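You operate a simulated robot arm through the tools that you are given. There is no shell and no other tool. Be economical: measure what you need, move in short steps, check, and stop when the job is done.

Carry out the task below with a simulated two-armed robot. There is one attempt and no reset: what you move stays moved.

Task
Take the caster on the top of the steel cabinet and put it away on the shelf under the service table. Pick up the squeeze bottle from the left half of the service table with one hand, pass it to the other hand and put it on the top of the steel cabinet. Put the S belt pack from the left half of the service table on the top of the low cabinet and the L belt pack on the clear end of the service table. Put one of the tins from the shelf under the service table on the left half of the service table. Put the green scrubber on the steel worktop. Put the green bucket from the bucket shelf in the tub sink. The order is free. Set down upright: caster, squeeze bottle, green scrubber, bucket.

Only the result counts: the job must be done as asked and must still hold three seconds after the hand-in. Knocking over, shifting, dropping, spilling or breaking anything else fails it.

Robot
Two 7-joint arms with two-finger parallel grippers on one trunk, on a base that drives. Base frame: it is fixed to the floor where the robot stands at the start and does not move with it; the origin is under the middle of the robot, x ahead of it, y to its left, z up. Lengths are in m, angles in degrees, forces in N, time in s.
The left shoulder is at the start at [0.062, 0.196, 1.242], the right one opposite. With the tool pointing down near the work surface each hand reaches from about 0.1 to 0.34 m from the robot's upright axis, wherever it stands, measured 20 degrees to its own side. Places, roughly: belt pack [-1, -0.25, 0.75]; bucket [-4.25, 6, 0.25]; caster (5x5x7 cm) [0.8, 0, 1]; clear end of the service table [-2.1, -0.8, 0.8]; green scrubber (11x6x7 cm) [-4.9, 5.8, 0.9]; left half of the service table [-1.1, -0.4, 0.8]; shelf under the service table [-1.5, -0.6, 0.2]; steel worktop (52x17 cm) [-3.56, 6.12, 0.84]; tin [-1.75, -0.5, 0.25]; top of the low cabinet [-3.1, -1.1, 0.8]; top of the steel cabinet [0.9, 0.1, 1]; tub sink [-4.2, 6.1, 0.6]. Payload 1.57 kg a hand.
The tool frame of a hand sits at the grasp point between the pads (the TCP): z along the fingers, y along the line on which they close. The tips reach 0.03 m beyond it. The gripper opens to 0.11 m. The fingers are 0.024 m wide and 0.012 m thick; the gripper's body (0.048 by 0.112 m) begins 0.078 m behind the TCP.
Orientation is that of the tool frame in the base frame, as a unit quaternion [w, x, y, z]. With the fingers straight down and closing along the base's y, the tool's x points along the base's -x, its y along +y and its z along -z.

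Tools
- The arms move only by the tool servo_tool. It takes "left_moves", "right_moves" or both (then of equal length, played together; a hand with none holds still); each is a list of rows, each a list of 7 numbers: the turn, a rotation vector about the tool's x, y, z in rad, then the shift along the tool's x, y, z in m, then the gripper command, from -1 (shut) to 1 (fully open), values between in proportion. In form: [[rx, ry, rz, x, y, z, claw], ...]. A call has 1 to 12 rows; each row shifts and turns the commanded pose from where the row before left it, along the tool's axes as they then stand. Each row takes 0.2 s and may step no farther than 0.05 m and 8.6 degrees from the row before; otherwise, or with a gripper value out of range, the whole call is refused. A pose out of reach is approached as far as the arm can. The call stops where the force on the tool passes 40 N (or 10 N more than at its start, if that is more) or the arm is blocked; 0.2 s more then pass. The fingers move at their own pace (about 0.072 m/s each) and stop on an object; they squeeze with about 27 N. The grip force told is the motor's: it shows also when the fingers shut on nothing. Time passes only in rows, and 0.2 s behind the last, so rows that do not move let the fingers close. The reply holds the time, the measured pose of the TCP, the force on the tool along the base axes, the opening and the grip force, in the units named above and with some noise, with the torque about the TCP (base axes, N m) and any sound that the robot's microphone picked up.
- Cameras (640 x 400 px; columns grow to the right, rows downward): "scene" is now at [0.0839, -0.019, 1.8038]; the picture's right is [-0.33, -0.95, -0.00], its down [-0.88, 0.30, -0.36] and it looks along [0.34, -0.12, -0.93] (base axes); focal length 214 px, centre (320, 200). "left" rides on the left gripper at [0.07, -0.016, -0.141] in its tool frame; the picture's right is [0.23, 0.97, 0.00], its down [-0.86, 0.20, -0.48] and it looks along [-0.47, 0.11, 0.88] (tool axes); focal length 222 px, centre (320, 200). "right" rides on the right gripper at [0.07, 0.016, -0.141] in its tool frame; the picture's right is [-0.23, 0.97, 0.00], its down [-0.85, -0.20, -0.48] and it looks along [-0.47, -0.11, 0.88] (tool axes); focal length 222 px, centre (320, 200). There is no depth. A picture from a camera that has moved, and an enlarged one, comes with that camera's place and axes in the base frame and with its lens.
- get_image(camera): a new picture of that camera. It takes no simulated time.
- move_column(by): slides the trunk up (or, below 0, down) by that many m; the arms and the scene camera ride with it, the base frame stays. It gives what a move gives, with no picture.
- steer(legs): drives the robot by 1 to 6 legs, each [ahead, left, turn to the left] in m, m and degrees, along the robot's own axes; the way and the turn of a leg run together, so that a leg with both is an arc; at most 1.5 m and 180 degrees a leg. The arms and the cameras ride along, it lands a little off, and it stops where it bumps. It gives what a move gives.
- aim_head(pan, tilt): turns the head with the scene camera to pan (to the left, within 86 degrees either way) and tilt (down, from -29 to 69), counted from straight ahead of the robot. It gives what a move gives.
- inspect(camera, box): a new picture of the part [left, top, right, bottom] of that camera's present view, enlarged. It takes no simulated time.
- finish_job(): hands the job in; it is judged then, once.

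Work in short steps. Places have to be worked out from the pictures, the camera data and where the tool is seen: move nearer, look again, correct. Check each grasp and each placing, and mend what went wrong. You have 217 turns and 220 pictures in all, those below and enlarged ones among them. Open the grippers and draw the arms clear of the work before you hand the job in, unless the task says otherwise; then end with one line.

The tools are called after ">>>" as a command line: name --argument value ..., lists and objects as JSON in quotes. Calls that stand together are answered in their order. servo_tool: Moves the arms, as the interface text tells. Its arguments: {"type":"object","properties":{"left_moves":{"type":"array"},"right_moves":{"type":"array"}},"required":[]} The other tools are called the same way: move_column (by) slides the trunk up or down; steer (legs) drives the base; aim_head (pan, tilt) turns the head that bears the scene camera; get_image (camera) takes a picture; inspect (camera, box) takes an enlarged picture of a part of a camera's view; finish_job () hands the job in.

At the start:

```text
clock: 0.0
left_ee_pos: [0.4488, -0.0364, 1.2338]
left_tool_rot: [0.0, 0.0, 1.0, 0.0]
left_contact_force: [0.1, -0.4, 0.1]
left_ft_torque: [0.02, 0.0, 0.0]
left_gripper_width: 0.1099
left_finger_force: 0.1
right_ee_pos: [0.2637, -0.275, 1.2576]
right_tool_rot: [-0.002, 0.0, 1.0, 0.001]
right_contact_force: [-0.3, 0.4, 0.1]
right_ft_torque: [0.02, 0.0, 0.02]
right_gripper_width: 0.1101
right_finger_force: 0.1
trunk travel left (down, up): [-0.838, 0.152]
robot x, y, heading: [-0.0015, -0.0026, -0.1]
head pan, tilt: [-19.0, 68.8]
```

scene: 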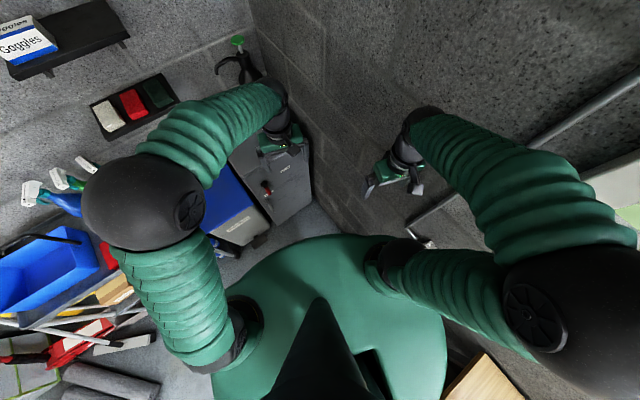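
right: 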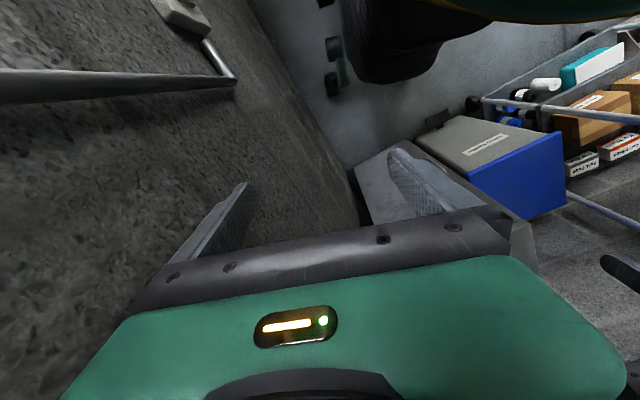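
left: 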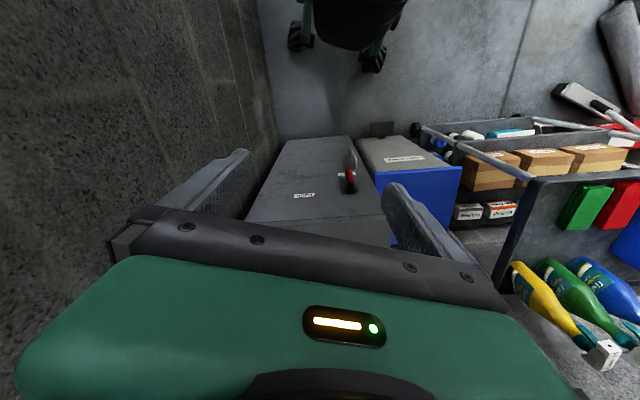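

I'll look closely at the cabinet in front from both the head and the left wrist camera.

>>> aim_head --pan 0 --tilt 40

>>> get_image --camera "scene"

>>> inspect --camera "left" --box '[220, 100, 480, 260]'

```text
clock: 0.9
left_ee_pos: [0.4487, -0.0378, 1.2332]
left_tool_rot: [0.0, -0.001, 1.0, -0.001]
left_contact_force: [0.2, 0.8, 0.1]
left_ft_torque: [-0.02, 0.01, 0.01]
left_gripper_width: 0.1101
left_finger_force: 0.0
right_ee_pos: [0.2637, -0.2748, 1.2574]
right_tool_rot: [0.0, 0.001, 1.0, 0.001]
right_contact_force: [-0.3, -0.1, 0.0]
right_ft_torque: [0.0, 0.0, -0.03]
right_gripper_width: 0.11
right_finger_force: 0.1
trunk travel left (down, up): [-0.838, 0.152]
robot x, y, heading: [0.0009, 0.0011, 0.2]
head pan, tilt: [0.0, 40.0]
```

```text
216 pictures are left
camera scene: at [0.1159, -0.0008, 1.8398], right [0.0, -1.0, 0.0], down [-0.64, 0.0, -0.76], along [0.76, 0.0, -0.64], focal length 214 px, centre (320, 200)
```

scene: 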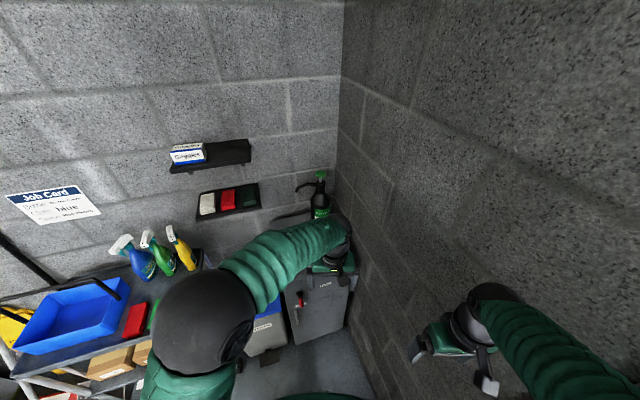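

```text
2.46 times, centred on (350, 180) of left
camera zoom: at [0.3791, -0.052, 1.3731], right [-0.23, 0.97, 0.0], down [0.86, 0.2, 0.48], along [0.47, 0.11, -0.88], focal length 547 px, centre (246, 249)
```

zoom: 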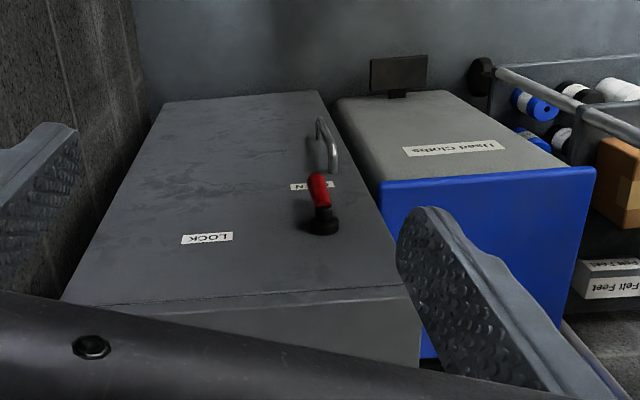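

The grey door with the red latch is the cabinet's front; its top is behind the left arm. I move the left arm back and left and read the job card.

>>> servo_tool --left_moves '[[0, 0, 0, 0.03, 0.04, 0, 1], [0, 0, 0, 0.03, 0.04, 0, 1], [0, 0, 0, 0.03, 0.04, 0, 1], [0, 0, 0, 0.03, 0.04, 0, 1], [0, 0, 0, 0.03, 0.04, 0, 1], [0, 0, 0, 0, 0.04, 0, 1]]'

>>> get_image --camera "scene"

>>> inspect --camera "scene" --box '[0, 175, 120, 250]'

```text
clock: 2.3
left_ee_pos: [0.2995, 0.2061, 1.2327]
left_tool_rot: [0.0, 0.001, 1.0, -0.002]
left_contact_force: [-0.4, -0.1, 0.3]
left_ft_torque: [-0.02, -0.04, -0.01]
left_gripper_width: 0.11
left_finger_force: 0.0
right_ee_pos: [0.2633, -0.2723, 1.2573]
right_tool_rot: [0.0, 0.0, 1.0, -0.001]
right_contact_force: [0.1, 0.5, 0.0]
right_ft_torque: [-0.01, 0.01, -0.01]
right_gripper_width: 0.1098
right_finger_force: 0.0
trunk travel left (down, up): [-0.838, 0.152]
robot x, y, heading: [0.0017, -0.0025, -0.2]
head pan, tilt: [0.0, 40.0]
```

```text
214 pictures are left
camera scene: at [0.1142, 0.0029, 1.84], right [0.0, -1.0, 0.0], down [-0.64, 0.0, -0.77], along [0.77, 0.0, -0.64], focal length 214 px, centre (320, 200)
```

scene: 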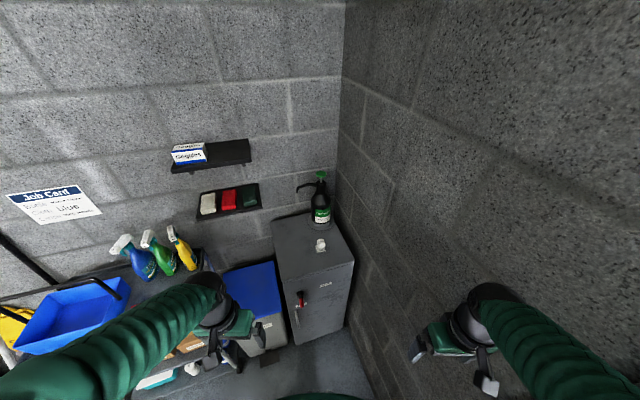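

```text
5.33 times, centred on (60, 212) of scene
camera zoom: at [0.1142, 0.0029, 1.84], right [0.0, -1.0, 0.0], down [-0.64, 0.0, -0.77], along [0.77, 0.0, -0.64], focal length 1144 px, centre (1707, 133)
```

zoom: 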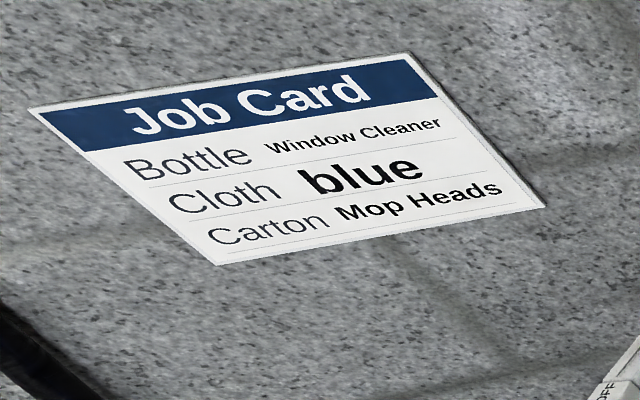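

The caster is at about (0.75, 0, ~1.0). Zoom on it.

>>> inspect --camera "scene" --box '[260, 165, 380, 285]'

>>> aim_head --pan 70 --tilt 40

>>> get_image --camera "scene"

```text
3.33 times, centred on (320, 225) of scene
camera zoom: at [0.1142, 0.0029, 1.84], right [0.0, -1.0, 0.0], down [-0.64, 0.0, -0.77], along [0.77, 0.0, -0.64], focal length 715 px, centre (320, 117)
```

zoom: 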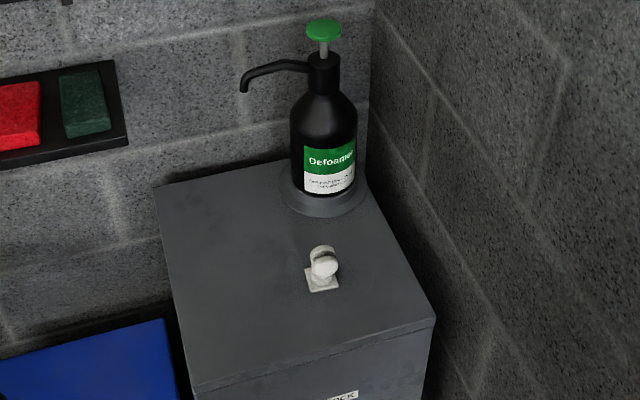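

```text
clock: 3.7
left_ee_pos: [0.301, 0.2049, 1.2331]
left_tool_rot: [0.0, 0.0, 1.0, 0.0]
left_contact_force: [0.2, 0.6, 0.5]
left_ft_torque: [-0.01, 0.01, 0.02]
left_gripper_width: 0.1101
left_finger_force: 0.0
right_ee_pos: [0.2623, -0.2743, 1.2568]
right_tool_rot: [-0.001, 0.0, 1.0, 0.0]
right_contact_force: [-0.1, -0.3, 0.2]
right_ft_torque: [0.0, 0.03, 0.01]
right_gripper_width: 0.1102
right_finger_force: 0.0
trunk travel left (down, up): [-0.838, 0.152]
robot x, y, heading: [0.0007, -0.0013, 0.2]
head pan, tilt: [70.0, 40.0]
```

```text
211 pictures are left
camera scene: at [0.0591, 0.0806, 1.84], right [0.94, -0.34, 0.0], down [-0.22, -0.6, -0.77], along [0.26, 0.72, -0.64], focal length 214 px, centre (320, 200)
```

scene: 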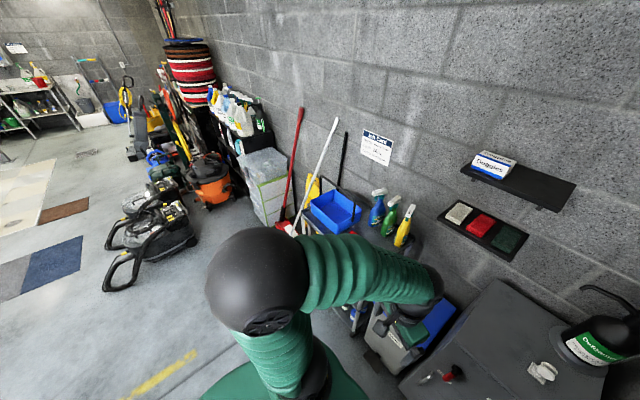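

Next I look straight down ahead to judge my own footprint relative to the cabinet.

>>> aim_head --pan 0 --tilt 69

>>> get_image --camera "scene"

>>> get_image --camera "right"

```text
clock: 5.2
left_ee_pos: [0.2992, 0.2047, 1.2332]
left_tool_rot: [0.0, 0.001, 1.0, 0.0]
left_contact_force: [-0.6, 0.6, 0.1]
left_ft_torque: [-0.01, 0.01, 0.03]
left_gripper_width: 0.1098
left_finger_force: 0.1
right_ee_pos: [0.2647, -0.274, 1.2573]
right_tool_rot: [0.001, 0.0, 1.0, 0.0]
right_contact_force: [-0.8, -0.9, 0.3]
right_ft_torque: [-0.01, 0.02, 0.0]
right_gripper_width: 0.1098
right_finger_force: 0.1
trunk travel left (down, up): [-0.838, 0.152]
robot x, y, heading: [0.0011, -0.0008, 0.0]
head pan, tilt: [0.0, 68.8]
```

```text
210 pictures are left
camera scene: at [0.0859, 0.0007, 1.8039], right [0.0, -1.0, 0.0], down [-0.93, 0.0, -0.36], along [0.36, 0.0, -0.93], focal length 214 px, centre (320, 200)
```

scene: 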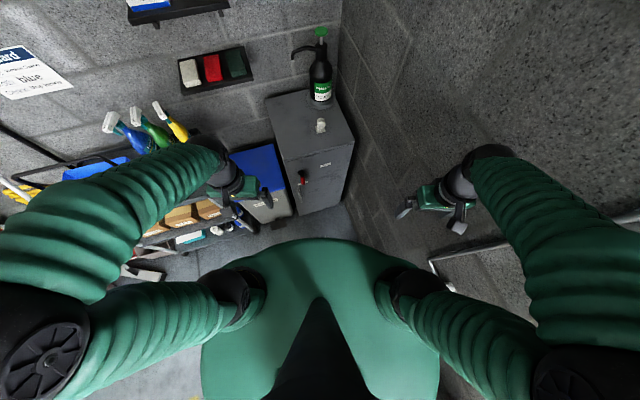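

```text
209 pictures are left
camera right: at [0.1932, -0.2588, 1.399], right [0.23, 0.97, 0.0], down [0.86, -0.2, 0.48], along [0.47, -0.11, -0.88], focal length 222 px, centre (320, 200)
```

right: 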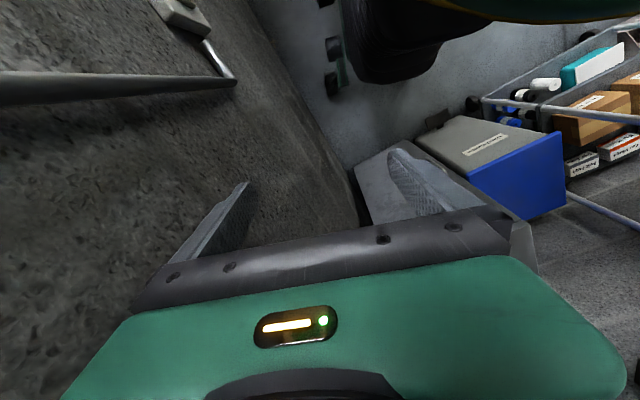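

The cabinet is turned ~20° and stands near a wall on my right. I test how far the left hand reaches forward at this height.

>>> servo_tool --left_moves '[[0, 0, 0, -0.05, -0.02, 0, 1], [0, 0, 0, -0.05, -0.02, 0, 1], [0, 0, 0, -0.05, -0.02, 0, 1], [0, 0, 0, -0.05, -0.02, 0, 1], [0, 0, 0, -0.05, -0.02, 0, 1], [0, 0, 0, -0.05, 0, 0, 1], [0, 0, 0, -0.05, 0, 0, 1]]'

>>> get_image --camera "scene"

>>> get_image --camera "left"

```text
refused: row 1 steps farther than a row can; nothing moved
```

```text
208 pictures are left
camera scene: at [0.0859, 0.0007, 1.8039], right [0.0, -1.0, 0.0], down [-0.93, 0.0, -0.36], along [0.36, 0.0, -0.93], focal length 214 px, centre (320, 200)
```

scene: 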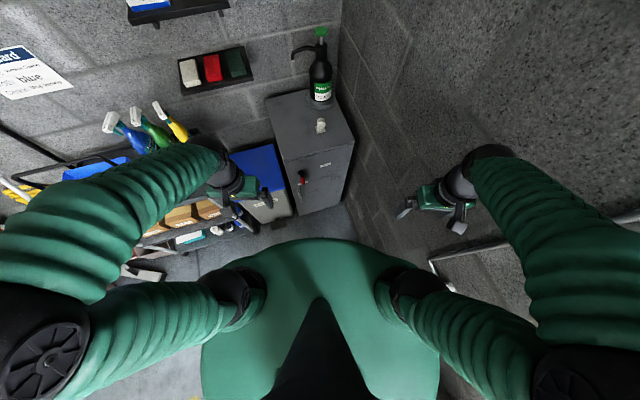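

```text
207 pictures are left
camera left: at [0.2305, 0.1897, 1.3737], right [-0.23, 0.97, 0.0], down [0.86, 0.2, 0.48], along [0.47, 0.11, -0.88], focal length 222 px, centre (320, 200)
```

left: 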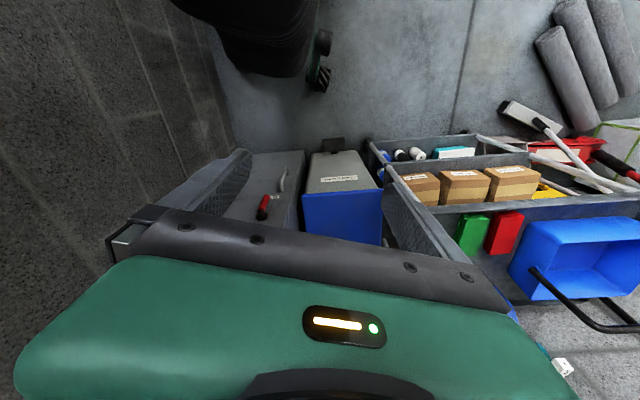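

Rows must stay under 0.05 m total; repeat with smaller steps.

>>> servo_tool --left_moves '[[0, 0, 0, -0.045, -0.02, 0, 1], [0, 0, 0, -0.045, -0.02, 0, 1], [0, 0, 0, -0.045, -0.02, 0, 1], [0, 0, 0, -0.045, -0.02, 0, 1], [0, 0, 0, -0.045, -0.02, 0, 1], [0, 0, 0, -0.045, 0, 0, 1], [0, 0, 0, -0.045, 0, 0, 1]]'

>>> get_image --camera "left"

```text
clock: 6.8
left_ee_pos: [0.6168, 0.1049, 1.2308]
left_tool_rot: [-0.002, 0.0, 1.0, -0.001]
left_contact_force: [0.1, 0.2, 0.1]
left_ft_torque: [0.0, 0.05, -0.01]
left_gripper_width: 0.11
left_finger_force: 0.1
right_ee_pos: [0.2668, -0.2749, 1.2567]
right_tool_rot: [-0.001, 0.0, 1.0, 0.0]
right_contact_force: [-0.3, 0.0, 0.2]
right_ft_torque: [0.0, 0.0, 0.04]
right_gripper_width: 0.11
right_finger_force: 0.0
trunk travel left (down, up): [-0.838, 0.152]
robot x, y, heading: [0.0034, 0.0001, -0.0]
head pan, tilt: [0.0, 68.8]
```

```text
206 pictures are left
camera left: at [0.548, 0.0899, 1.3706], right [-0.23, 0.97, 0.0], down [0.86, 0.2, 0.48], along [0.46, 0.11, -0.88], focal length 222 px, centre (320, 200)
```

left: 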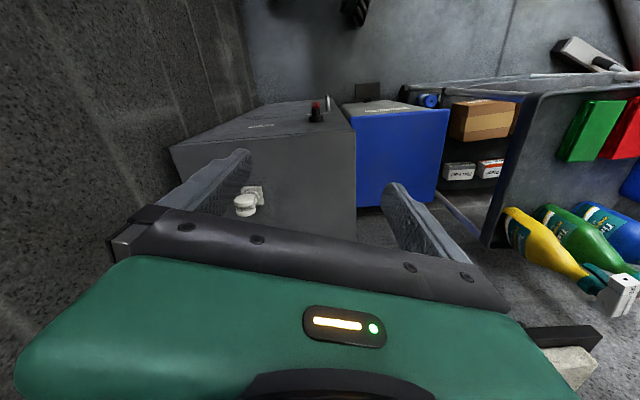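

The left hand easily reaches 0.62 m at shoulder height, and the two views put the caster at about (0.785, 0.00) on a top at z≈0.955. I drive a bit forward and left (clear of the wall), then lower the trunk.

>>> steer --legs '[[0, 0.1, 0], [0.15, 0, 0]]'

>>> get_image --camera "scene"

```text
clock: 8.8
left_ee_pos: [0.7583, 0.1737, 1.2368]
left_tool_rot: [0.001, 0.001, 1.0, 0.011]
left_contact_force: [0.9, -1.6, 0.6]
left_ft_torque: [0.21, -0.01, -0.02]
left_gripper_width: 0.1103
left_finger_force: 0.1
right_ee_pos: [0.4085, -0.2061, 1.2514]
right_tool_rot: [0.002, 0.001, 1.0, 0.011]
right_contact_force: [0.2, -0.9, -0.4]
right_ft_torque: [0.1, -0.05, -0.03]
right_gripper_width: 0.1102
right_finger_force: 0.1
trunk travel left (down, up): [-0.838, 0.152]
robot x, y, heading: [0.1437, 0.0961, -0.1]
head pan, tilt: [0.0, 68.8]
```

```text
205 pictures are left
camera scene: at [0.2285, 0.0538, 1.8036], right [0.0, -1.0, -0.02], down [-0.93, 0.01, -0.36], along [0.36, 0.02, -0.93], focal length 214 px, centre (320, 200)
```

scene: 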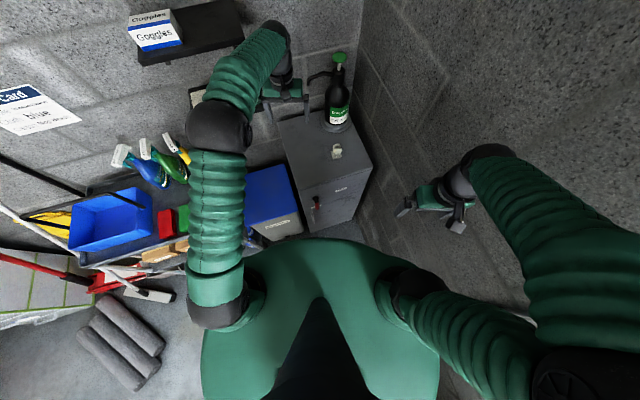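

Robot is placed. I bring the left hand to y≈0, back it to x≈0.66 and pitch the fingers forward-down ~43° (useful later under the table).

>>> servo_tool --left_moves '[[0, 0, 0, 0.02, -0.04, 0, 1], [0, 0, 0, 0.02, -0.04, 0, 1], [0, 0, 0, 0.02, -0.04, 0, 1], [0, 0, 0, 0.02, -0.04, 0, 1], [0, 0, 0, 0.02, -0.02, 0, 1], [0, -0.15, 0, 0, 0, 0, 1], [0, -0.15, 0, 0, 0, 0, 1], [0, -0.15, 0, 0, 0, 0, 1], [0, -0.15, 0, 0, 0, 0, 1], [0, -0.15, 0, 0, 0, 0, 1]]'

>>> move_column --by -0.12

>>> get_image --camera "left"

>>> get_image --camera "scene"

```text
clock: 11.2
left_ee_pos: [0.7003, 0.0866, 1.2738]
left_tool_rot: [0.382, -0.084, 0.92, -0.019]
left_contact_force: [0.5, -0.7, 0.6]
left_ft_torque: [0.02, 0.02, -0.03]
left_gripper_width: 0.11
left_finger_force: 0.1
right_ee_pos: [0.4127, -0.1734, 1.2608]
right_tool_rot: [-0.001, 0.001, 1.0, -0.002]
right_contact_force: [-0.4, 0.3, 0.7]
right_ft_torque: [0.06, -0.06, 0.04]
right_gripper_width: 0.1101
right_finger_force: 0.0
trunk travel left (down, up): [-0.838, 0.152]
robot x, y, heading: [0.1473, 0.0963, -0.0]
head pan, tilt: [0.0, 68.8]
stopped in row 10 (left hand): the arm was blocked; the commanded pose is now the measured one
```

```text
clock: 12.4
left_ee_pos: [0.7009, 0.071, 1.2256]
left_tool_rot: [0.4, -0.104, 0.907, -0.076]
left_contact_force: [0.1, -0.2, 0.4]
left_ft_torque: [0.0, 0.01, 0.03]
left_gripper_width: 0.1098
left_finger_force: 0.1
right_ee_pos: [0.4119, -0.1801, 1.1598]
right_tool_rot: [-0.001, 0.001, 1.0, 0.001]
right_contact_force: [-0.1, -0.7, 0.5]
right_ft_torque: [0.04, 0.0, -0.01]
right_gripper_width: 0.1101
right_finger_force: 0.0
trunk travel left (down, up): [-0.744, 0.246]
robot x, y, heading: [0.1492, 0.0964, 0.4]
head pan, tilt: [0.0, 68.8]
stopped: the arm was blocked; the commanded pose is now the measured one
```

```text
204 pictures are left
camera left: at [0.5527, 0.0475, 1.273], right [-0.27, 0.88, -0.38], down [0.18, 0.43, 0.88], along [0.94, 0.17, -0.28], focal length 222 px, centre (320, 200)
```

left: 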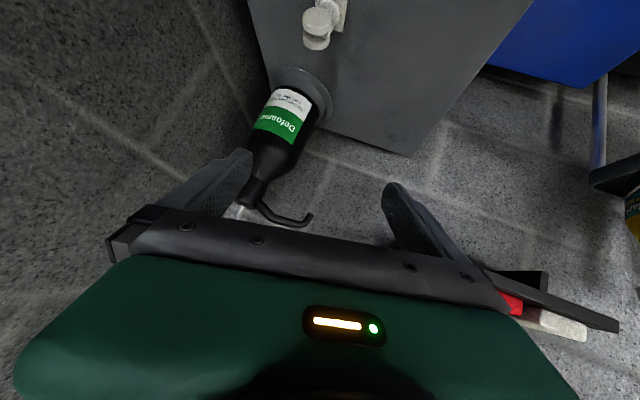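

```text
203 pictures are left
camera scene: at [0.2339, 0.0915, 1.7055], right [0.0, -1.0, 0.0], down [-0.93, 0.0, -0.36], along [0.36, 0.0, -0.93], focal length 214 px, centre (320, 200)
```

scene: 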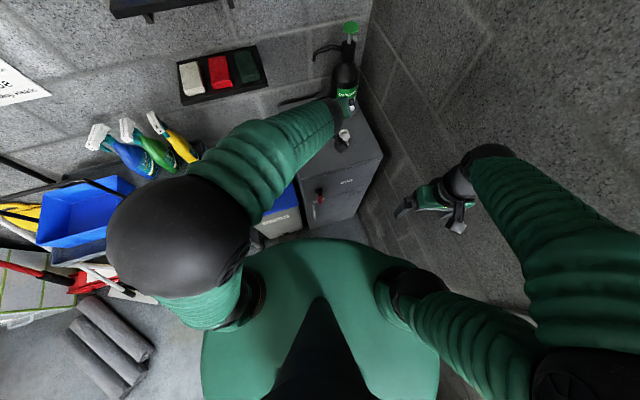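

The tilt hit an arm limit because the hand was too high relative to the shoulder. I raise the trunk again and lower the hand itself toward the caster instead.

>>> move_column --by 0.1

>>> servo_tool --left_moves '[[0, 0.08, 0, 0.025, -0.003, 0.035, 1], [0.05, 0.08, 0, 0.025, -0.003, 0.035, 1], [0.05, 0, 0, 0.025, -0.003, 0.035, 1], [0.05, 0, 0.05, 0.025, -0.003, 0.035, 1]]'

>>> get_image --camera "left"

```text
clock: 13.7
left_ee_pos: [0.701, 0.0751, 1.3276]
left_tool_rot: [0.4, -0.103, 0.908, -0.075]
left_contact_force: [0.2, 0.6, 0.4]
left_ft_torque: [0.0, -0.01, 0.02]
left_gripper_width: 0.11
left_finger_force: 0.1
right_ee_pos: [0.4121, -0.1755, 1.2635]
right_tool_rot: [0.0, 0.001, 1.0, -0.001]
right_contact_force: [-1.2, -0.8, 0.4]
right_ft_torque: [-0.03, -0.02, -0.02]
right_gripper_width: 0.1099
right_finger_force: 0.0
trunk travel left (down, up): [-0.844, 0.146]
robot x, y, heading: [0.15, 0.0957, 0.1]
head pan, tilt: [0.0, 68.8]
```

```text
clock: 14.8
left_ee_pos: [0.7433, 0.0049, 1.2574]
left_tool_rot: [0.384, -0.059, 0.899, -0.201]
left_contact_force: [-0.2, -0.4, -0.3]
left_ft_torque: [-0.02, -0.01, -0.02]
left_gripper_width: 0.11
left_finger_force: 0.1
right_ee_pos: [0.4107, -0.1764, 1.2657]
right_tool_rot: [0.001, 0.001, 1.0, 0.0]
right_contact_force: [0.0, 0.6, 0.3]
right_ft_torque: [-0.03, 0.01, 0.02]
right_gripper_width: 0.1101
right_finger_force: 0.1
trunk travel left (down, up): [-0.844, 0.146]
robot x, y, heading: [0.1492, 0.0961, 0.2]
head pan, tilt: [0.0, 68.8]
stopped in row 4 (left hand): the arm was blocked; the commanded pose is now the measured one
```

```text
202 pictures are left
camera left: at [0.5922, 0.0184, 1.3055], right [-0.11, 0.83, -0.55], down [0.26, 0.56, 0.79], along [0.96, -0.06, -0.28], focal length 222 px, centre (320, 200)
```

left: 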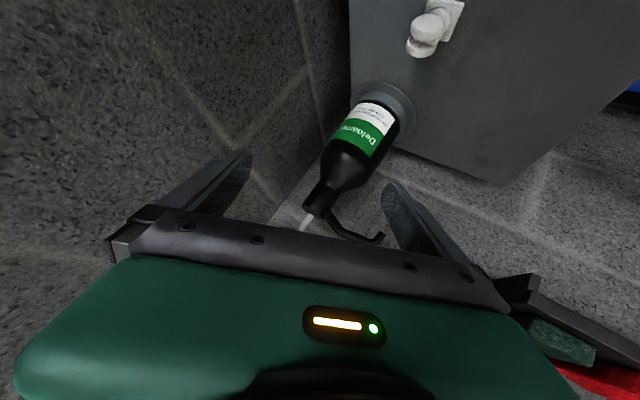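

The wrist limit makes the forward pitch impractical here; I return the hand to vertical.

>>> servo_tool --left_moves '[[-0.0596, 0.1137, 0.0174, 0, 0, 0, 1], [-0.0596, 0.1137, 0.0174, 0, 0, 0, 1], [-0.0596, 0.1137, 0.0174, 0, 0, 0, 1], [-0.0596, 0.1137, 0.0174, 0, 0, 0, 1], [-0.0596, 0.1137, 0.0174, 0, 0, 0, 1], [-0.0596, 0.1137, 0.0174, 0, 0, 0, 1], [-0.0596, 0.1137, 0.0174, 0, 0, 0, 1]]'

>>> get_image --camera "left"

```text
clock: 16.4
left_ee_pos: [0.7422, 0.0013, 1.2466]
left_tool_rot: [0.002, 0.002, 1.0, 0.0]
left_contact_force: [-0.3, 0.4, 0.7]
left_ft_torque: [-0.01, 0.04, 0.0]
left_gripper_width: 0.11
left_finger_force: 0.0
right_ee_pos: [0.4132, -0.1769, 1.2638]
right_tool_rot: [-0.001, 0.001, 1.0, 0.0]
right_contact_force: [0.3, -0.1, -0.1]
right_ft_torque: [-0.02, 0.0, -0.01]
right_gripper_width: 0.1101
right_finger_force: 0.0
trunk travel left (down, up): [-0.844, 0.146]
robot x, y, heading: [0.148, 0.0971, 0.1]
head pan, tilt: [0.0, 68.8]
```

```text
201 pictures are left
camera left: at [0.6732, -0.0135, 1.3872], right [-0.22, 0.97, 0.0], down [0.85, 0.2, 0.48], along [0.47, 0.11, -0.88], focal length 222 px, centre (320, 200)
```

left: 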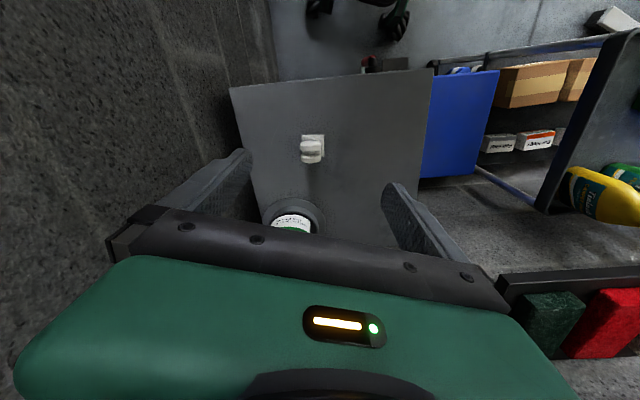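

Vertical again; the caster is in sight at about (0.784, −0.004). Zoom to see the wheel's orientation.

>>> inspect --camera "left" --box '[260, 110, 360, 210]'

```text
4.00 times, centred on (310, 160) of left
camera zoom: at [0.6732, -0.0135, 1.3872], right [-0.22, 0.97, 0.0], down [0.85, 0.2, 0.48], along [0.47, 0.11, -0.88], focal length 888 px, centre (360, 360)
```

zoom: 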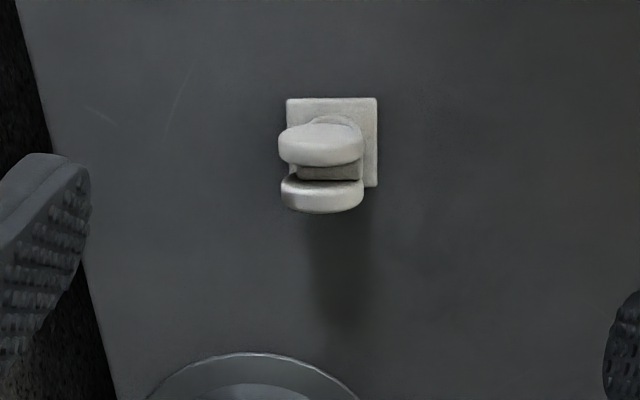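

It's a twin-wheel caster standing on its plate; closing along y on the wheels at z≈1.0 works. I move over it and down.

>>> servo_tool --left_moves '[[0, 0, 0, -0.022, -0.003, 0, 0.6], [0, 0, 0, -0.022, -0.003, 0.03, 0.6], [0, 0, 0, 0, 0, 0.04, 0.6], [0, 0, 0, 0, 0, 0.04, 0.6], [0, 0, 0, 0, 0, 0.04, 0.6], [0, 0, 0, 0, 0, 0.03, 0.6]]'

>>> get_image --camera "left"

```text
clock: 17.8
left_ee_pos: [0.7535, 0.0245, 1.0626]
left_tool_rot: [-0.006, 0.003, 1.0, 0.004]
left_contact_force: [-0.6, -1.4, -0.7]
left_ft_torque: [0.0, 0.01, 0.01]
left_gripper_width: 0.0881
left_finger_force: 0.0
left hand out of reach, approached as far as the arm can: row 1, 2
right_ee_pos: [0.4116, -0.1752, 1.2628]
right_tool_rot: [-0.001, 0.001, 1.0, -0.002]
right_contact_force: [0.8, 0.2, 0.0]
right_ft_torque: [-0.03, 0.02, 0.04]
right_gripper_width: 0.1101
right_finger_force: 0.0
trunk travel left (down, up): [-0.844, 0.146]
robot x, y, heading: [0.1437, 0.0955, 0.4]
head pan, tilt: [0.0, 68.8]
```

```text
199 pictures are left
camera left: at [0.6847, 0.0094, 1.2035], right [-0.22, 0.98, 0.01], down [0.86, 0.19, 0.47], along [0.46, 0.11, -0.88], focal length 222 px, centre (320, 200)
```

left: 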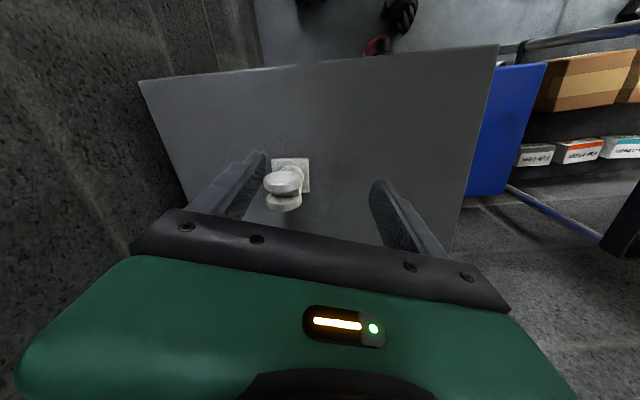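

A little short; I try shifting the hand itself over the caster now that it is lower.

>>> servo_tool --left_moves '[[0, 0, 0, -0.017, -0.014, 0, 0.6], [0, 0, 0, -0.017, -0.014, 0, 0.6], [0, 0, 0, 0, 0, 0, 0.6]]'

>>> get_image --camera "left"

```text
clock: 18.6
left_ee_pos: [0.7569, 0.0075, 1.065]
left_tool_rot: [-0.005, 0.003, 1.0, 0.004]
left_contact_force: [0.4, 1.2, -0.4]
left_ft_torque: [-0.02, 0.01, 0.0]
left_gripper_width: 0.0878
left_finger_force: 0.0
left hand out of reach, approached as far as the arm can: row 1, 2
right_ee_pos: [0.4104, -0.1764, 1.2629]
right_tool_rot: [0.0, 0.0, 1.0, 0.001]
right_contact_force: [0.2, -0.3, 0.3]
right_ft_torque: [-0.03, 0.01, 0.03]
right_gripper_width: 0.1101
right_finger_force: 0.0
trunk travel left (down, up): [-0.844, 0.146]
robot x, y, heading: [0.1472, 0.0996, 0.2]
head pan, tilt: [0.0, 68.8]
```

```text
198 pictures are left
camera left: at [0.689, -0.0079, 1.2054], right [-0.22, 0.98, 0.01], down [0.86, 0.19, 0.47], along [0.46, 0.11, -0.88], focal length 222 px, centre (320, 200)
```

left: 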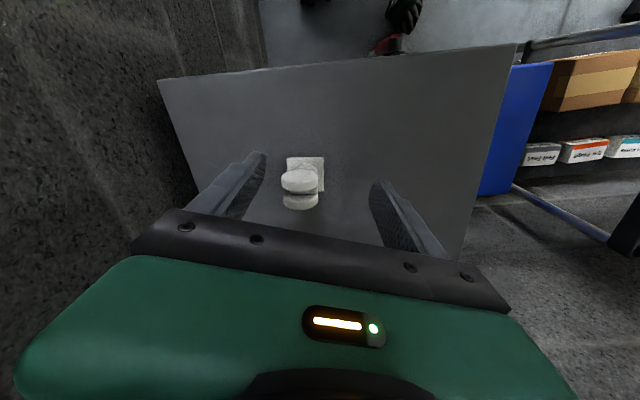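

Reach limit; I lift the hand clear and drive the base 7 cm forward.

>>> servo_tool --left_moves '[[0, 0, 0, 0, 0, -0.04, 0.6], [0, 0, 0, 0, 0, -0.04, 0.6]]'

>>> steer --legs '[[0.07, 0, 0]]'

>>> servo_tool --left_moves '[[0, 0, 0, 0, 0, 0, 0.6], [0, 0, 0, 0, 0, 0, 0.6]]'

>>> get_image --camera "left"

```text
clock: 19.2
left_ee_pos: [0.7584, 0.0068, 1.1461]
left_tool_rot: [-0.005, 0.002, 1.0, 0.004]
left_contact_force: [-0.3, -0.3, 0.7]
left_ft_torque: [0.0, -0.01, 0.02]
left_gripper_width: 0.0881
left_finger_force: 0.1
right_ee_pos: [0.4109, -0.1762, 1.2645]
right_tool_rot: [0.0, 0.001, 1.0, 0.0]
right_contact_force: [0.3, -0.2, 0.6]
right_ft_torque: [0.02, -0.01, -0.01]
right_gripper_width: 0.1102
right_finger_force: 0.1
trunk travel left (down, up): [-0.844, 0.146]
robot x, y, heading: [0.1463, 0.0905, 0.1]
head pan, tilt: [0.0, 68.8]
```

```text
clock: 20.2
left_ee_pos: [0.8167, 0.005, 1.1531]
left_tool_rot: [0.002, 0.003, 1.0, 0.003]
left_contact_force: [-1.0, -0.2, -0.2]
left_ft_torque: [-0.04, -0.08, -0.01]
left_gripper_width: 0.0877
left_finger_force: 0.1
right_ee_pos: [0.4678, -0.1771, 1.267]
right_tool_rot: [0.006, 0.001, 1.0, 0.0]
right_contact_force: [-0.6, -0.1, -0.6]
right_ft_torque: [0.02, -0.03, 0.01]
right_gripper_width: 0.1101
right_finger_force: 0.1
trunk travel left (down, up): [-0.844, 0.146]
robot x, y, heading: [0.2144, 0.0926, 0.0]
head pan, tilt: [0.0, 68.8]
```

```text
clock: 20.9
left_ee_pos: [0.8265, 0.0049, 1.1497]
left_tool_rot: [-0.001, 0.003, 1.0, 0.004]
left_contact_force: [-0.4, -0.1, 0.1]
left_ft_torque: [0.0, -0.04, 0.01]
left_gripper_width: 0.0883
left_finger_force: 0.0
right_ee_pos: [0.4771, -0.1765, 1.2649]
right_tool_rot: [0.003, 0.001, 1.0, 0.0]
right_contact_force: [-0.1, -0.2, -0.7]
right_ft_torque: [0.01, -0.04, -0.03]
right_gripper_width: 0.11
right_finger_force: 0.0
trunk travel left (down, up): [-0.844, 0.146]
robot x, y, heading: [0.219, 0.0967, -0.2]
head pan, tilt: [0.0, 68.8]
```

```text
197 pictures are left
camera left: at [0.7573, -0.0104, 1.2899], right [-0.22, 0.98, 0.01], down [0.86, 0.19, 0.48], along [0.46, 0.11, -0.88], focal length 222 px, centre (320, 200)
```

left: 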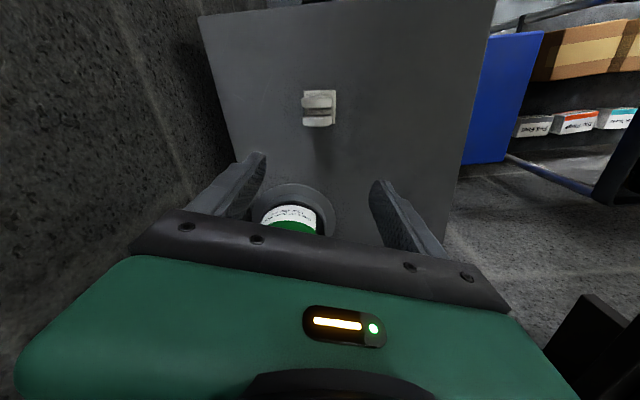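

Now I have reach: caster wheels at (0.787, −0.003). Back 4 cm, then down to z≈1.0.

>>> servo_tool --left_moves '[[0, 0, 0, 0.04, -0.008, 0, 0.6], [0, 0, 0, 0, 0, 0.04, 0.6], [0, 0, 0, 0, 0, 0.03, 0.6], [0, 0, 0, 0, 0, 0, 0.6]]'

>>> get_image --camera "left"

```text
clock: 21.9
left_ee_pos: [0.8192, -0.0086, 1.0791]
left_tool_rot: [-0.004, -0.002, 1.0, 0.005]
left_contact_force: [-0.2, 0.5, 0.5]
left_ft_torque: [0.02, 0.0, -0.02]
left_gripper_width: 0.0879
left_finger_force: 0.1
left hand out of reach, approached as far as the arm can: row 1
right_ee_pos: [0.4826, -0.1765, 1.2629]
right_tool_rot: [0.0, 0.001, 1.0, -0.001]
right_contact_force: [-0.1, 0.2, -0.1]
right_ft_torque: [0.0, -0.02, 0.0]
right_gripper_width: 0.1103
right_finger_force: 0.1
trunk travel left (down, up): [-0.844, 0.146]
robot x, y, heading: [0.2157, 0.0994, -0.0]
head pan, tilt: [0.0, 68.8]
```

```text
196 pictures are left
camera left: at [0.7511, -0.0252, 1.2206], right [-0.23, 0.97, 0.01], down [0.86, 0.2, 0.47], along [0.46, 0.12, -0.88], focal length 222 px, centre (320, 200)
```

left: 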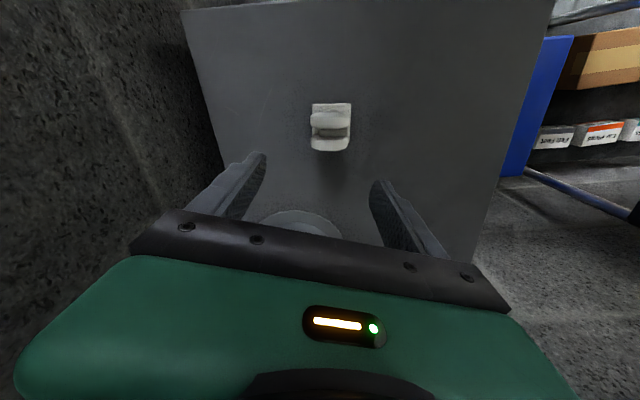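

Hand at x 0.819; shift 3.3 cm back and then descend.

>>> servo_tool --left_moves '[[0, 0, 0, 0.033, 0.004, 0, 0.6], [0, 0, 0, 0, 0, 0, 0.6]]'

>>> get_image --camera "left"

```text
clock: 22.4
left_ee_pos: [0.8166, -0.012, 1.077]
left_tool_rot: [-0.005, -0.006, 1.0, 0.004]
left_contact_force: [-0.5, 0.1, 0.4]
left_ft_torque: [0.04, -0.01, 0.0]
left_gripper_width: 0.0881
left_finger_force: 0.1
left hand out of reach, approached as far as the arm can: row 1
right_ee_pos: [0.4801, -0.1756, 1.2641]
right_tool_rot: [0.0, 0.001, 1.0, -0.001]
right_contact_force: [0.1, 1.0, -0.4]
right_ft_torque: [-0.01, 0.02, -0.02]
right_gripper_width: 0.1099
right_finger_force: 0.0
trunk travel left (down, up): [-0.844, 0.146]
robot x, y, heading: [0.2202, 0.0952, 0.4]
head pan, tilt: [0.0, 68.8]
```

```text
195 pictures are left
camera left: at [0.7486, -0.0294, 1.2177], right [-0.24, 0.97, 0.01], down [0.86, 0.21, 0.47], along [0.46, 0.12, -0.88], focal length 222 px, centre (320, 200)
```

left: 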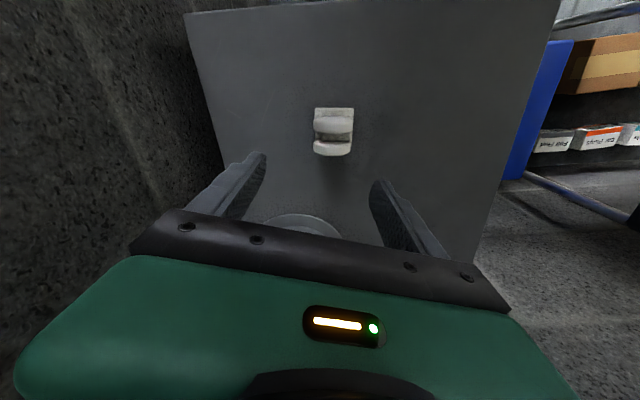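

The left arm is at a joint limit reaching across. The right arm suits this better with the robot turned ~20° left; first I withdraw the left hand up and back.

>>> servo_tool --left_moves '[[0, 0, 0, 0, 0, -0.045, 0.6], [0, 0, 0, 0, 0, -0.045, 0.6], [0, 0, 0, 0, 0, -0.045, 1], [0, 0, 0, 0.03, 0.03, -0.02, 1], [0, 0, 0, 0.034, 0.034, 0, 1], [0, 0, 0, 0.034, 0.034, 0, 1], [0, 0, 0, 0.034, 0.034, 0, 1], [0, 0, 0, 0.034, 0.034, 0, 1], [0, 0, 0, 0.034, 0.034, 0, 1], [0, 0, 0, 0.034, 0.034, 0, 1], [0, 0, 0, 0.034, 0.034, 0, 1], [0, 0, 0, 0.034, 0.034, 0, 1]]'

>>> servo_tool --right_moves '[[0, 0, 0, -0.04, 0.015, 0, 1], [0, 0, 0, -0.04, 0.015, 0, 1], [0, 0, 0, -0.04, 0.015, 0, 1], [0, 0, 0, -0.04, 0.015, 0, 1]]'

>>> get_image --camera "scene"

```text
clock: 25.1
left_ee_pos: [0.5, 0.2883, 1.2361]
left_tool_rot: [-0.003, 0.005, 1.0, 0.003]
left_contact_force: [-0.4, 0.6, -0.9]
left_ft_torque: [0.0, 0.0, -0.02]
left_gripper_width: 0.1098
left_finger_force: 0.0
left hand out of reach, approached as far as the arm can: row 2, 3
right_ee_pos: [0.4781, -0.1733, 1.2643]
right_tool_rot: [0.001, 0.001, 1.0, -0.002]
right_contact_force: [-0.2, 1.3, 0.3]
right_ft_torque: [0.0, -0.03, -0.01]
right_gripper_width: 0.1099
right_finger_force: 0.1
trunk travel left (down, up): [-0.844, 0.146]
robot x, y, heading: [0.2166, 0.0976, 0.3]
head pan, tilt: [0.0, 68.8]
```

```text
clock: 26.1
left_ee_pos: [0.5056, 0.2876, 1.2364]
left_tool_rot: [-0.005, 0.004, 1.0, 0.003]
left_contact_force: [0.8, 0.3, 0.7]
left_ft_torque: [0.0, 0.02, -0.01]
left_gripper_width: 0.1099
left_finger_force: 0.0
right_ee_pos: [0.6422, -0.1128, 1.2644]
right_tool_rot: [-0.001, 0.001, 1.0, -0.001]
right_contact_force: [-0.6, 0.4, 1.0]
right_ft_torque: [0.0, 0.01, 0.01]
right_gripper_width: 0.1099
right_finger_force: 0.0
trunk travel left (down, up): [-0.844, 0.146]
robot x, y, heading: [0.2163, 0.0982, -0.1]
head pan, tilt: [0.0, 68.8]
```

```text
194 pictures are left
camera scene: at [0.3076, 0.099, 1.8091], right [0.0, -1.0, 0.0], down [-0.93, 0.0, -0.36], along [0.36, 0.0, -0.93], focal length 214 px, centre (320, 200)
```

scene: 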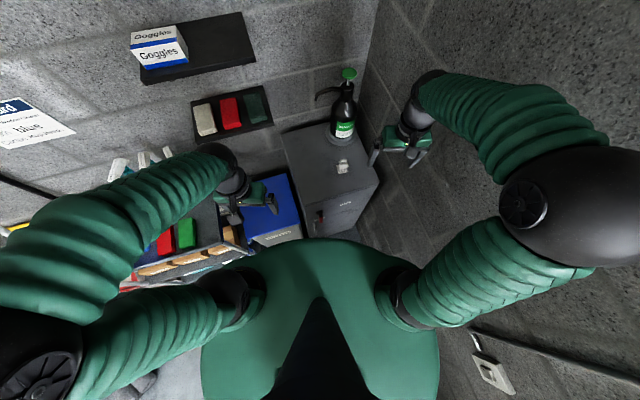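

Right arm's elbow folds up, well clear. I bring the right hand over the caster directly, yawing the tool ~15° to match it.

>>> servo_tool --right_moves '[[0, 0, 0, -0.036, 0.027, 0, 1], [0, 0, 0, -0.036, 0.027, 0, 1], [0, 0, 0, -0.036, 0.027, 0, 0.6], [0, 0, 0, -0.036, 0.027, 0, 0.6], [0, 0, -0.13, 0, 0, 0.03, 0.6], [0, 0, -0.13, 0, 0, 0.03, 0.6], [0, 0, 0, 0, 0, 0, 0.6]]'

>>> get_image --camera "right"

```text
clock: 27.6
left_ee_pos: [0.5019, 0.2868, 1.2358]
left_tool_rot: [-0.005, 0.003, 1.0, 0.004]
left_contact_force: [-1.1, 0.0, 0.9]
left_ft_torque: [0.02, 0.01, 0.0]
left_gripper_width: 0.1102
left_finger_force: 0.0
right_ee_pos: [0.787, -0.0052, 1.2042]
right_tool_rot: [0.0, -0.129, 0.992, 0.0]
right_contact_force: [-0.1, 0.3, -0.4]
right_ft_torque: [-0.05, -0.03, -0.03]
right_gripper_width: 0.0879
right_finger_force: 0.0
trunk travel left (down, up): [-0.844, 0.146]
robot x, y, heading: [0.2189, 0.0924, 0.2]
head pan, tilt: [0.0, 68.8]
```

```text
193 pictures are left
camera right: at [0.7141, -0.0084, 1.3456], right [-0.03, 1.0, 0.0], down [0.88, 0.03, 0.48], along [0.48, 0.01, -0.88], focal length 222 px, centre (320, 200)
```

right: 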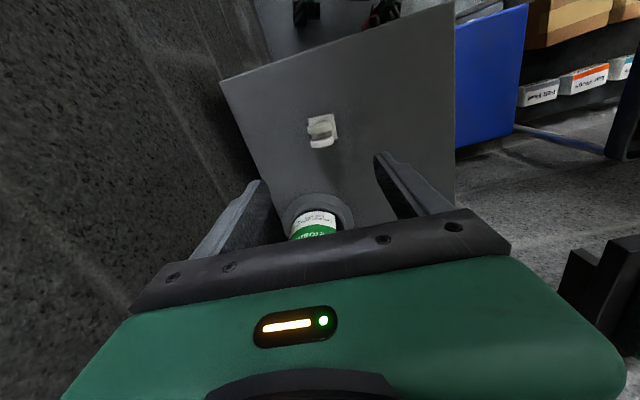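

Right hand is right over it; check wheel orientation.

>>> inspect --camera "right" --box '[280, 95, 360, 165]'

```text
5.71 times, centred on (320, 130) of right
camera zoom: at [0.7141, -0.0084, 1.3456], right [-0.03, 1.0, 0.0], down [0.88, 0.03, 0.48], along [0.48, 0.01, -0.88], focal length 1269 px, centre (320, 600)
```

zoom: 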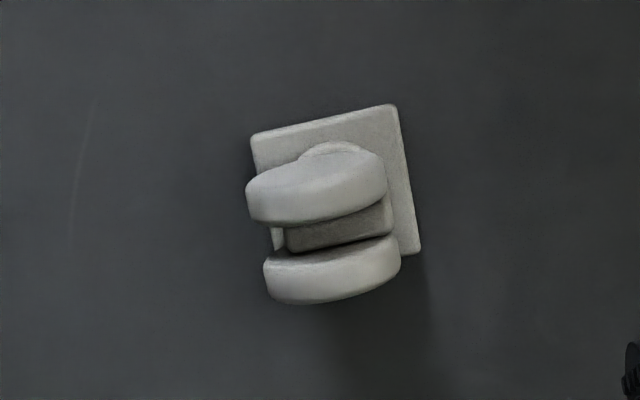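

Aligned (yaw ≈13°). Descend to z≈1.0 and check before closing.

>>> servo_tool --right_moves '[[0, 0, 0, -0.001, -0.003, 0.04, 0.6], [0, 0, 0, 0, 0, 0.04, 0.6], [0, 0, 0, 0, 0, 0.04, 0.6], [0, 0, 0, 0, 0, 0.04, 0.6], [0, 0, 0, 0, 0, 0.042, 0.6], [0, 0, 0, 0, 0, 0, 0.6]]'

>>> get_image --camera "right"

```text
clock: 29.1
left_ee_pos: [0.5024, 0.2864, 1.2359]
left_tool_rot: [-0.004, 0.003, 1.0, 0.004]
left_contact_force: [-0.5, -0.8, 1.1]
left_ft_torque: [-0.02, -0.05, -0.02]
left_gripper_width: 0.1098
left_finger_force: 0.0
right_ee_pos: [0.7857, -0.0077, 1.0005]
right_tool_rot: [0.001, -0.128, 0.992, -0.003]
right_contact_force: [0.3, -0.1, 0.3]
right_ft_torque: [-0.02, -0.01, 0.02]
right_gripper_width: 0.0875
right_finger_force: 0.0
trunk travel left (down, up): [-0.844, 0.146]
robot x, y, heading: [0.2184, 0.0921, 0.2]
head pan, tilt: [0.0, 68.8]
```

```text
191 pictures are left
camera right: at [0.7128, -0.0096, 1.1419], right [-0.03, 1.0, 0.0], down [0.88, 0.03, 0.48], along [0.48, 0.01, -0.88], focal length 222 px, centre (320, 200)
```

right: 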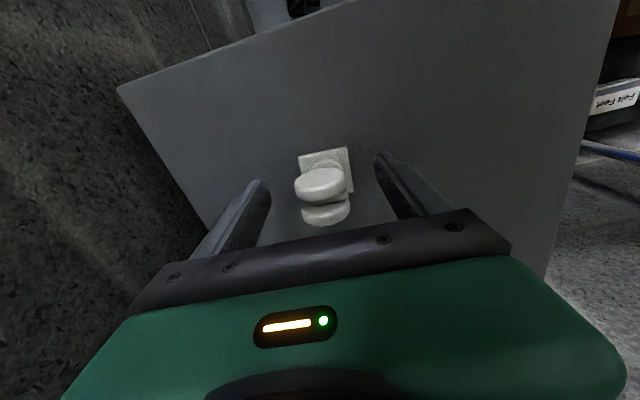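

Centered between the fingers; close and lift slightly.

>>> servo_tool --right_moves '[[0, 0, 0, 0, 0, 0, -1], [0, 0, 0, 0, 0, 0, -1], [0, 0, 0, 0, 0, 0, -1], [0, 0, 0, 0, 0, 0, -1], [0, 0, 0, 0, 0, -0.02, -1], [0, 0, 0, 0, 0, -0.04, -1]]'

>>> get_image --camera "right"

```text
clock: 30.4
left_ee_pos: [0.5011, 0.287, 1.2348]
left_tool_rot: [-0.003, 0.003, 1.0, 0.003]
left_contact_force: [-0.1, 0.0, 0.4]
left_ft_torque: [0.03, 0.01, 0.02]
left_gripper_width: 0.1098
left_finger_force: 0.1
right_ee_pos: [0.7832, -0.0114, 1.0631]
right_tool_rot: [0.0, -0.129, 0.992, -0.002]
right_contact_force: [0.4, -0.2, -0.5]
right_ft_torque: [0.02, 0.0, 0.0]
right_gripper_width: 0.0368
right_finger_force: 26.8
trunk travel left (down, up): [-0.844, 0.146]
robot x, y, heading: [0.2186, 0.0935, 0.1]
head pan, tilt: [0.0, 68.8]
```

```text
190 pictures are left
camera right: at [0.7114, -0.0132, 1.2046], right [-0.03, 1.0, 0.0], down [0.88, 0.03, 0.48], along [0.48, 0.01, -0.88], focal length 222 px, centre (320, 200)
```

right: 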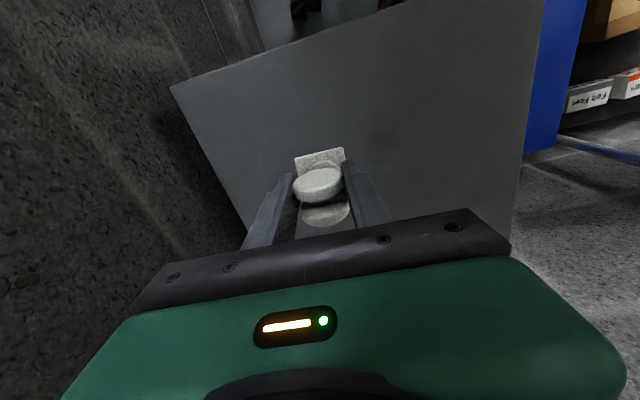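

Caster held (3.7 cm, 27 N). Lift it, back away from the cabinet, then tuck the hand.

>>> servo_tool --right_moves '[[0, 0, 0, 0, 0, -0.045, -1], [0, 0, 0, 0, 0, -0.045, -1], [0, 0, 0, 0, 0, -0.045, -1], [0, 0, 0, 0, 0, -0.04, -1]]'

>>> steer --legs '[[-0.35, 0, 0]]'

>>> servo_tool --right_moves '[[0, 0, 0, 0.04, -0.01, 0, -1], [0, 0, 0, 0.04, -0.01, 0, -1], [0, 0, 0, 0.04, -0.01, 0, -1], [0, 0, 0, 0.04, -0.01, 0, -1], [0, 0, 0, 0.04, -0.01, 0, -1], [0, 0, 0, 0.04, -0.01, 0, -1]]'

>>> aim_head --pan -86 --tilt 35

>>> get_image --camera "scene"

```text
clock: 31.4
left_ee_pos: [0.503, 0.2864, 1.2352]
left_tool_rot: [-0.004, 0.004, 1.0, 0.003]
left_contact_force: [-0.6, 0.6, -0.3]
left_ft_torque: [0.02, 0.01, 0.0]
left_gripper_width: 0.1101
left_finger_force: 0.1
right_ee_pos: [0.7875, -0.0096, 1.2373]
right_tool_rot: [-0.001, -0.128, 0.992, -0.001]
right_contact_force: [-0.6, -0.9, -0.3]
right_ft_torque: [-0.03, -0.01, -0.02]
right_gripper_width: 0.0368
right_finger_force: 27.2
trunk travel left (down, up): [-0.844, 0.146]
robot x, y, heading: [0.2183, 0.0992, 0.0]
head pan, tilt: [0.0, 68.8]
```

```text
clock: 33.8
left_ee_pos: [0.1498, 0.2852, 1.2342]
left_tool_rot: [-0.005, 0.008, 1.0, 0.003]
left_contact_force: [0.2, -0.1, 0.5]
left_ft_torque: [0.01, 0.01, -0.03]
left_gripper_width: 0.1099
left_finger_force: 0.1
right_ee_pos: [0.4304, -0.0131, 1.2346]
right_tool_rot: [-0.002, -0.124, 0.992, 0.0]
right_contact_force: [0.6, 0.2, -0.8]
right_ft_torque: [-0.02, 0.03, 0.0]
right_gripper_width: 0.037
right_finger_force: 27.0
trunk travel left (down, up): [-0.844, 0.146]
robot x, y, heading: [-0.1404, 0.0965, -0.1]
head pan, tilt: [0.0, 68.8]
```

```text
clock: 35.2
left_ee_pos: [0.1432, 0.2856, 1.2363]
left_tool_rot: [-0.003, 0.008, 1.0, 0.005]
left_contact_force: [-0.7, -0.4, 0.7]
left_ft_torque: [-0.01, 0.0, 0.02]
left_gripper_width: 0.1098
left_finger_force: 0.0
right_ee_pos: [0.2084, -0.1331, 1.2396]
right_tool_rot: [0.001, -0.124, 0.992, -0.001]
right_contact_force: [0.1, -0.7, -0.9]
right_ft_torque: [0.0, 0.01, -0.03]
right_gripper_width: 0.0363
right_finger_force: 26.6
trunk travel left (down, up): [-0.844, 0.146]
robot x, y, heading: [-0.1385, 0.0963, -0.5]
head pan, tilt: [0.0, 68.8]
```

```text
clock: 36.8
left_ee_pos: [0.1454, 0.2852, 1.2366]
left_tool_rot: [-0.004, 0.007, 1.0, 0.004]
left_contact_force: [0.5, 0.7, 0.6]
left_ft_torque: [0.02, 0.01, -0.01]
left_gripper_width: 0.1101
left_finger_force: 0.0
right_ee_pos: [0.2105, -0.132, 1.2391]
right_tool_rot: [0.0, -0.124, 0.992, -0.001]
right_contact_force: [0.4, 1.5, -1.3]
right_ft_torque: [0.03, 0.0, 0.0]
right_gripper_width: 0.037
right_finger_force: 27.4
trunk travel left (down, up): [-0.844, 0.146]
robot x, y, heading: [-0.1387, 0.0944, -0.4]
head pan, tilt: [-85.9, 35.0]
```

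```text
189 pictures are left
camera scene: at [-0.1041, 0.0102, 1.853], right [-1.0, -0.06, 0.0], down [-0.04, 0.57, -0.82], along [0.05, -0.82, -0.57], focal length 214 px, centre (320, 200)
```

scene: 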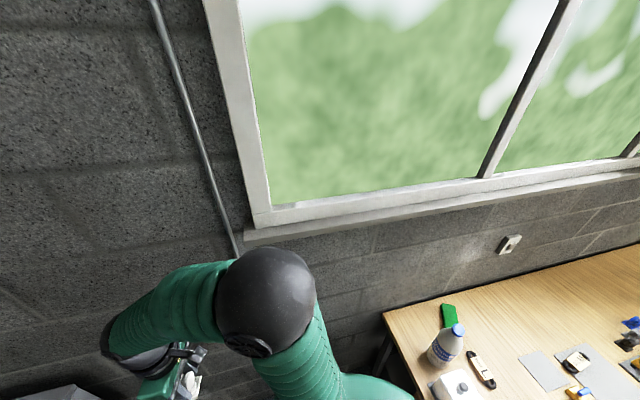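

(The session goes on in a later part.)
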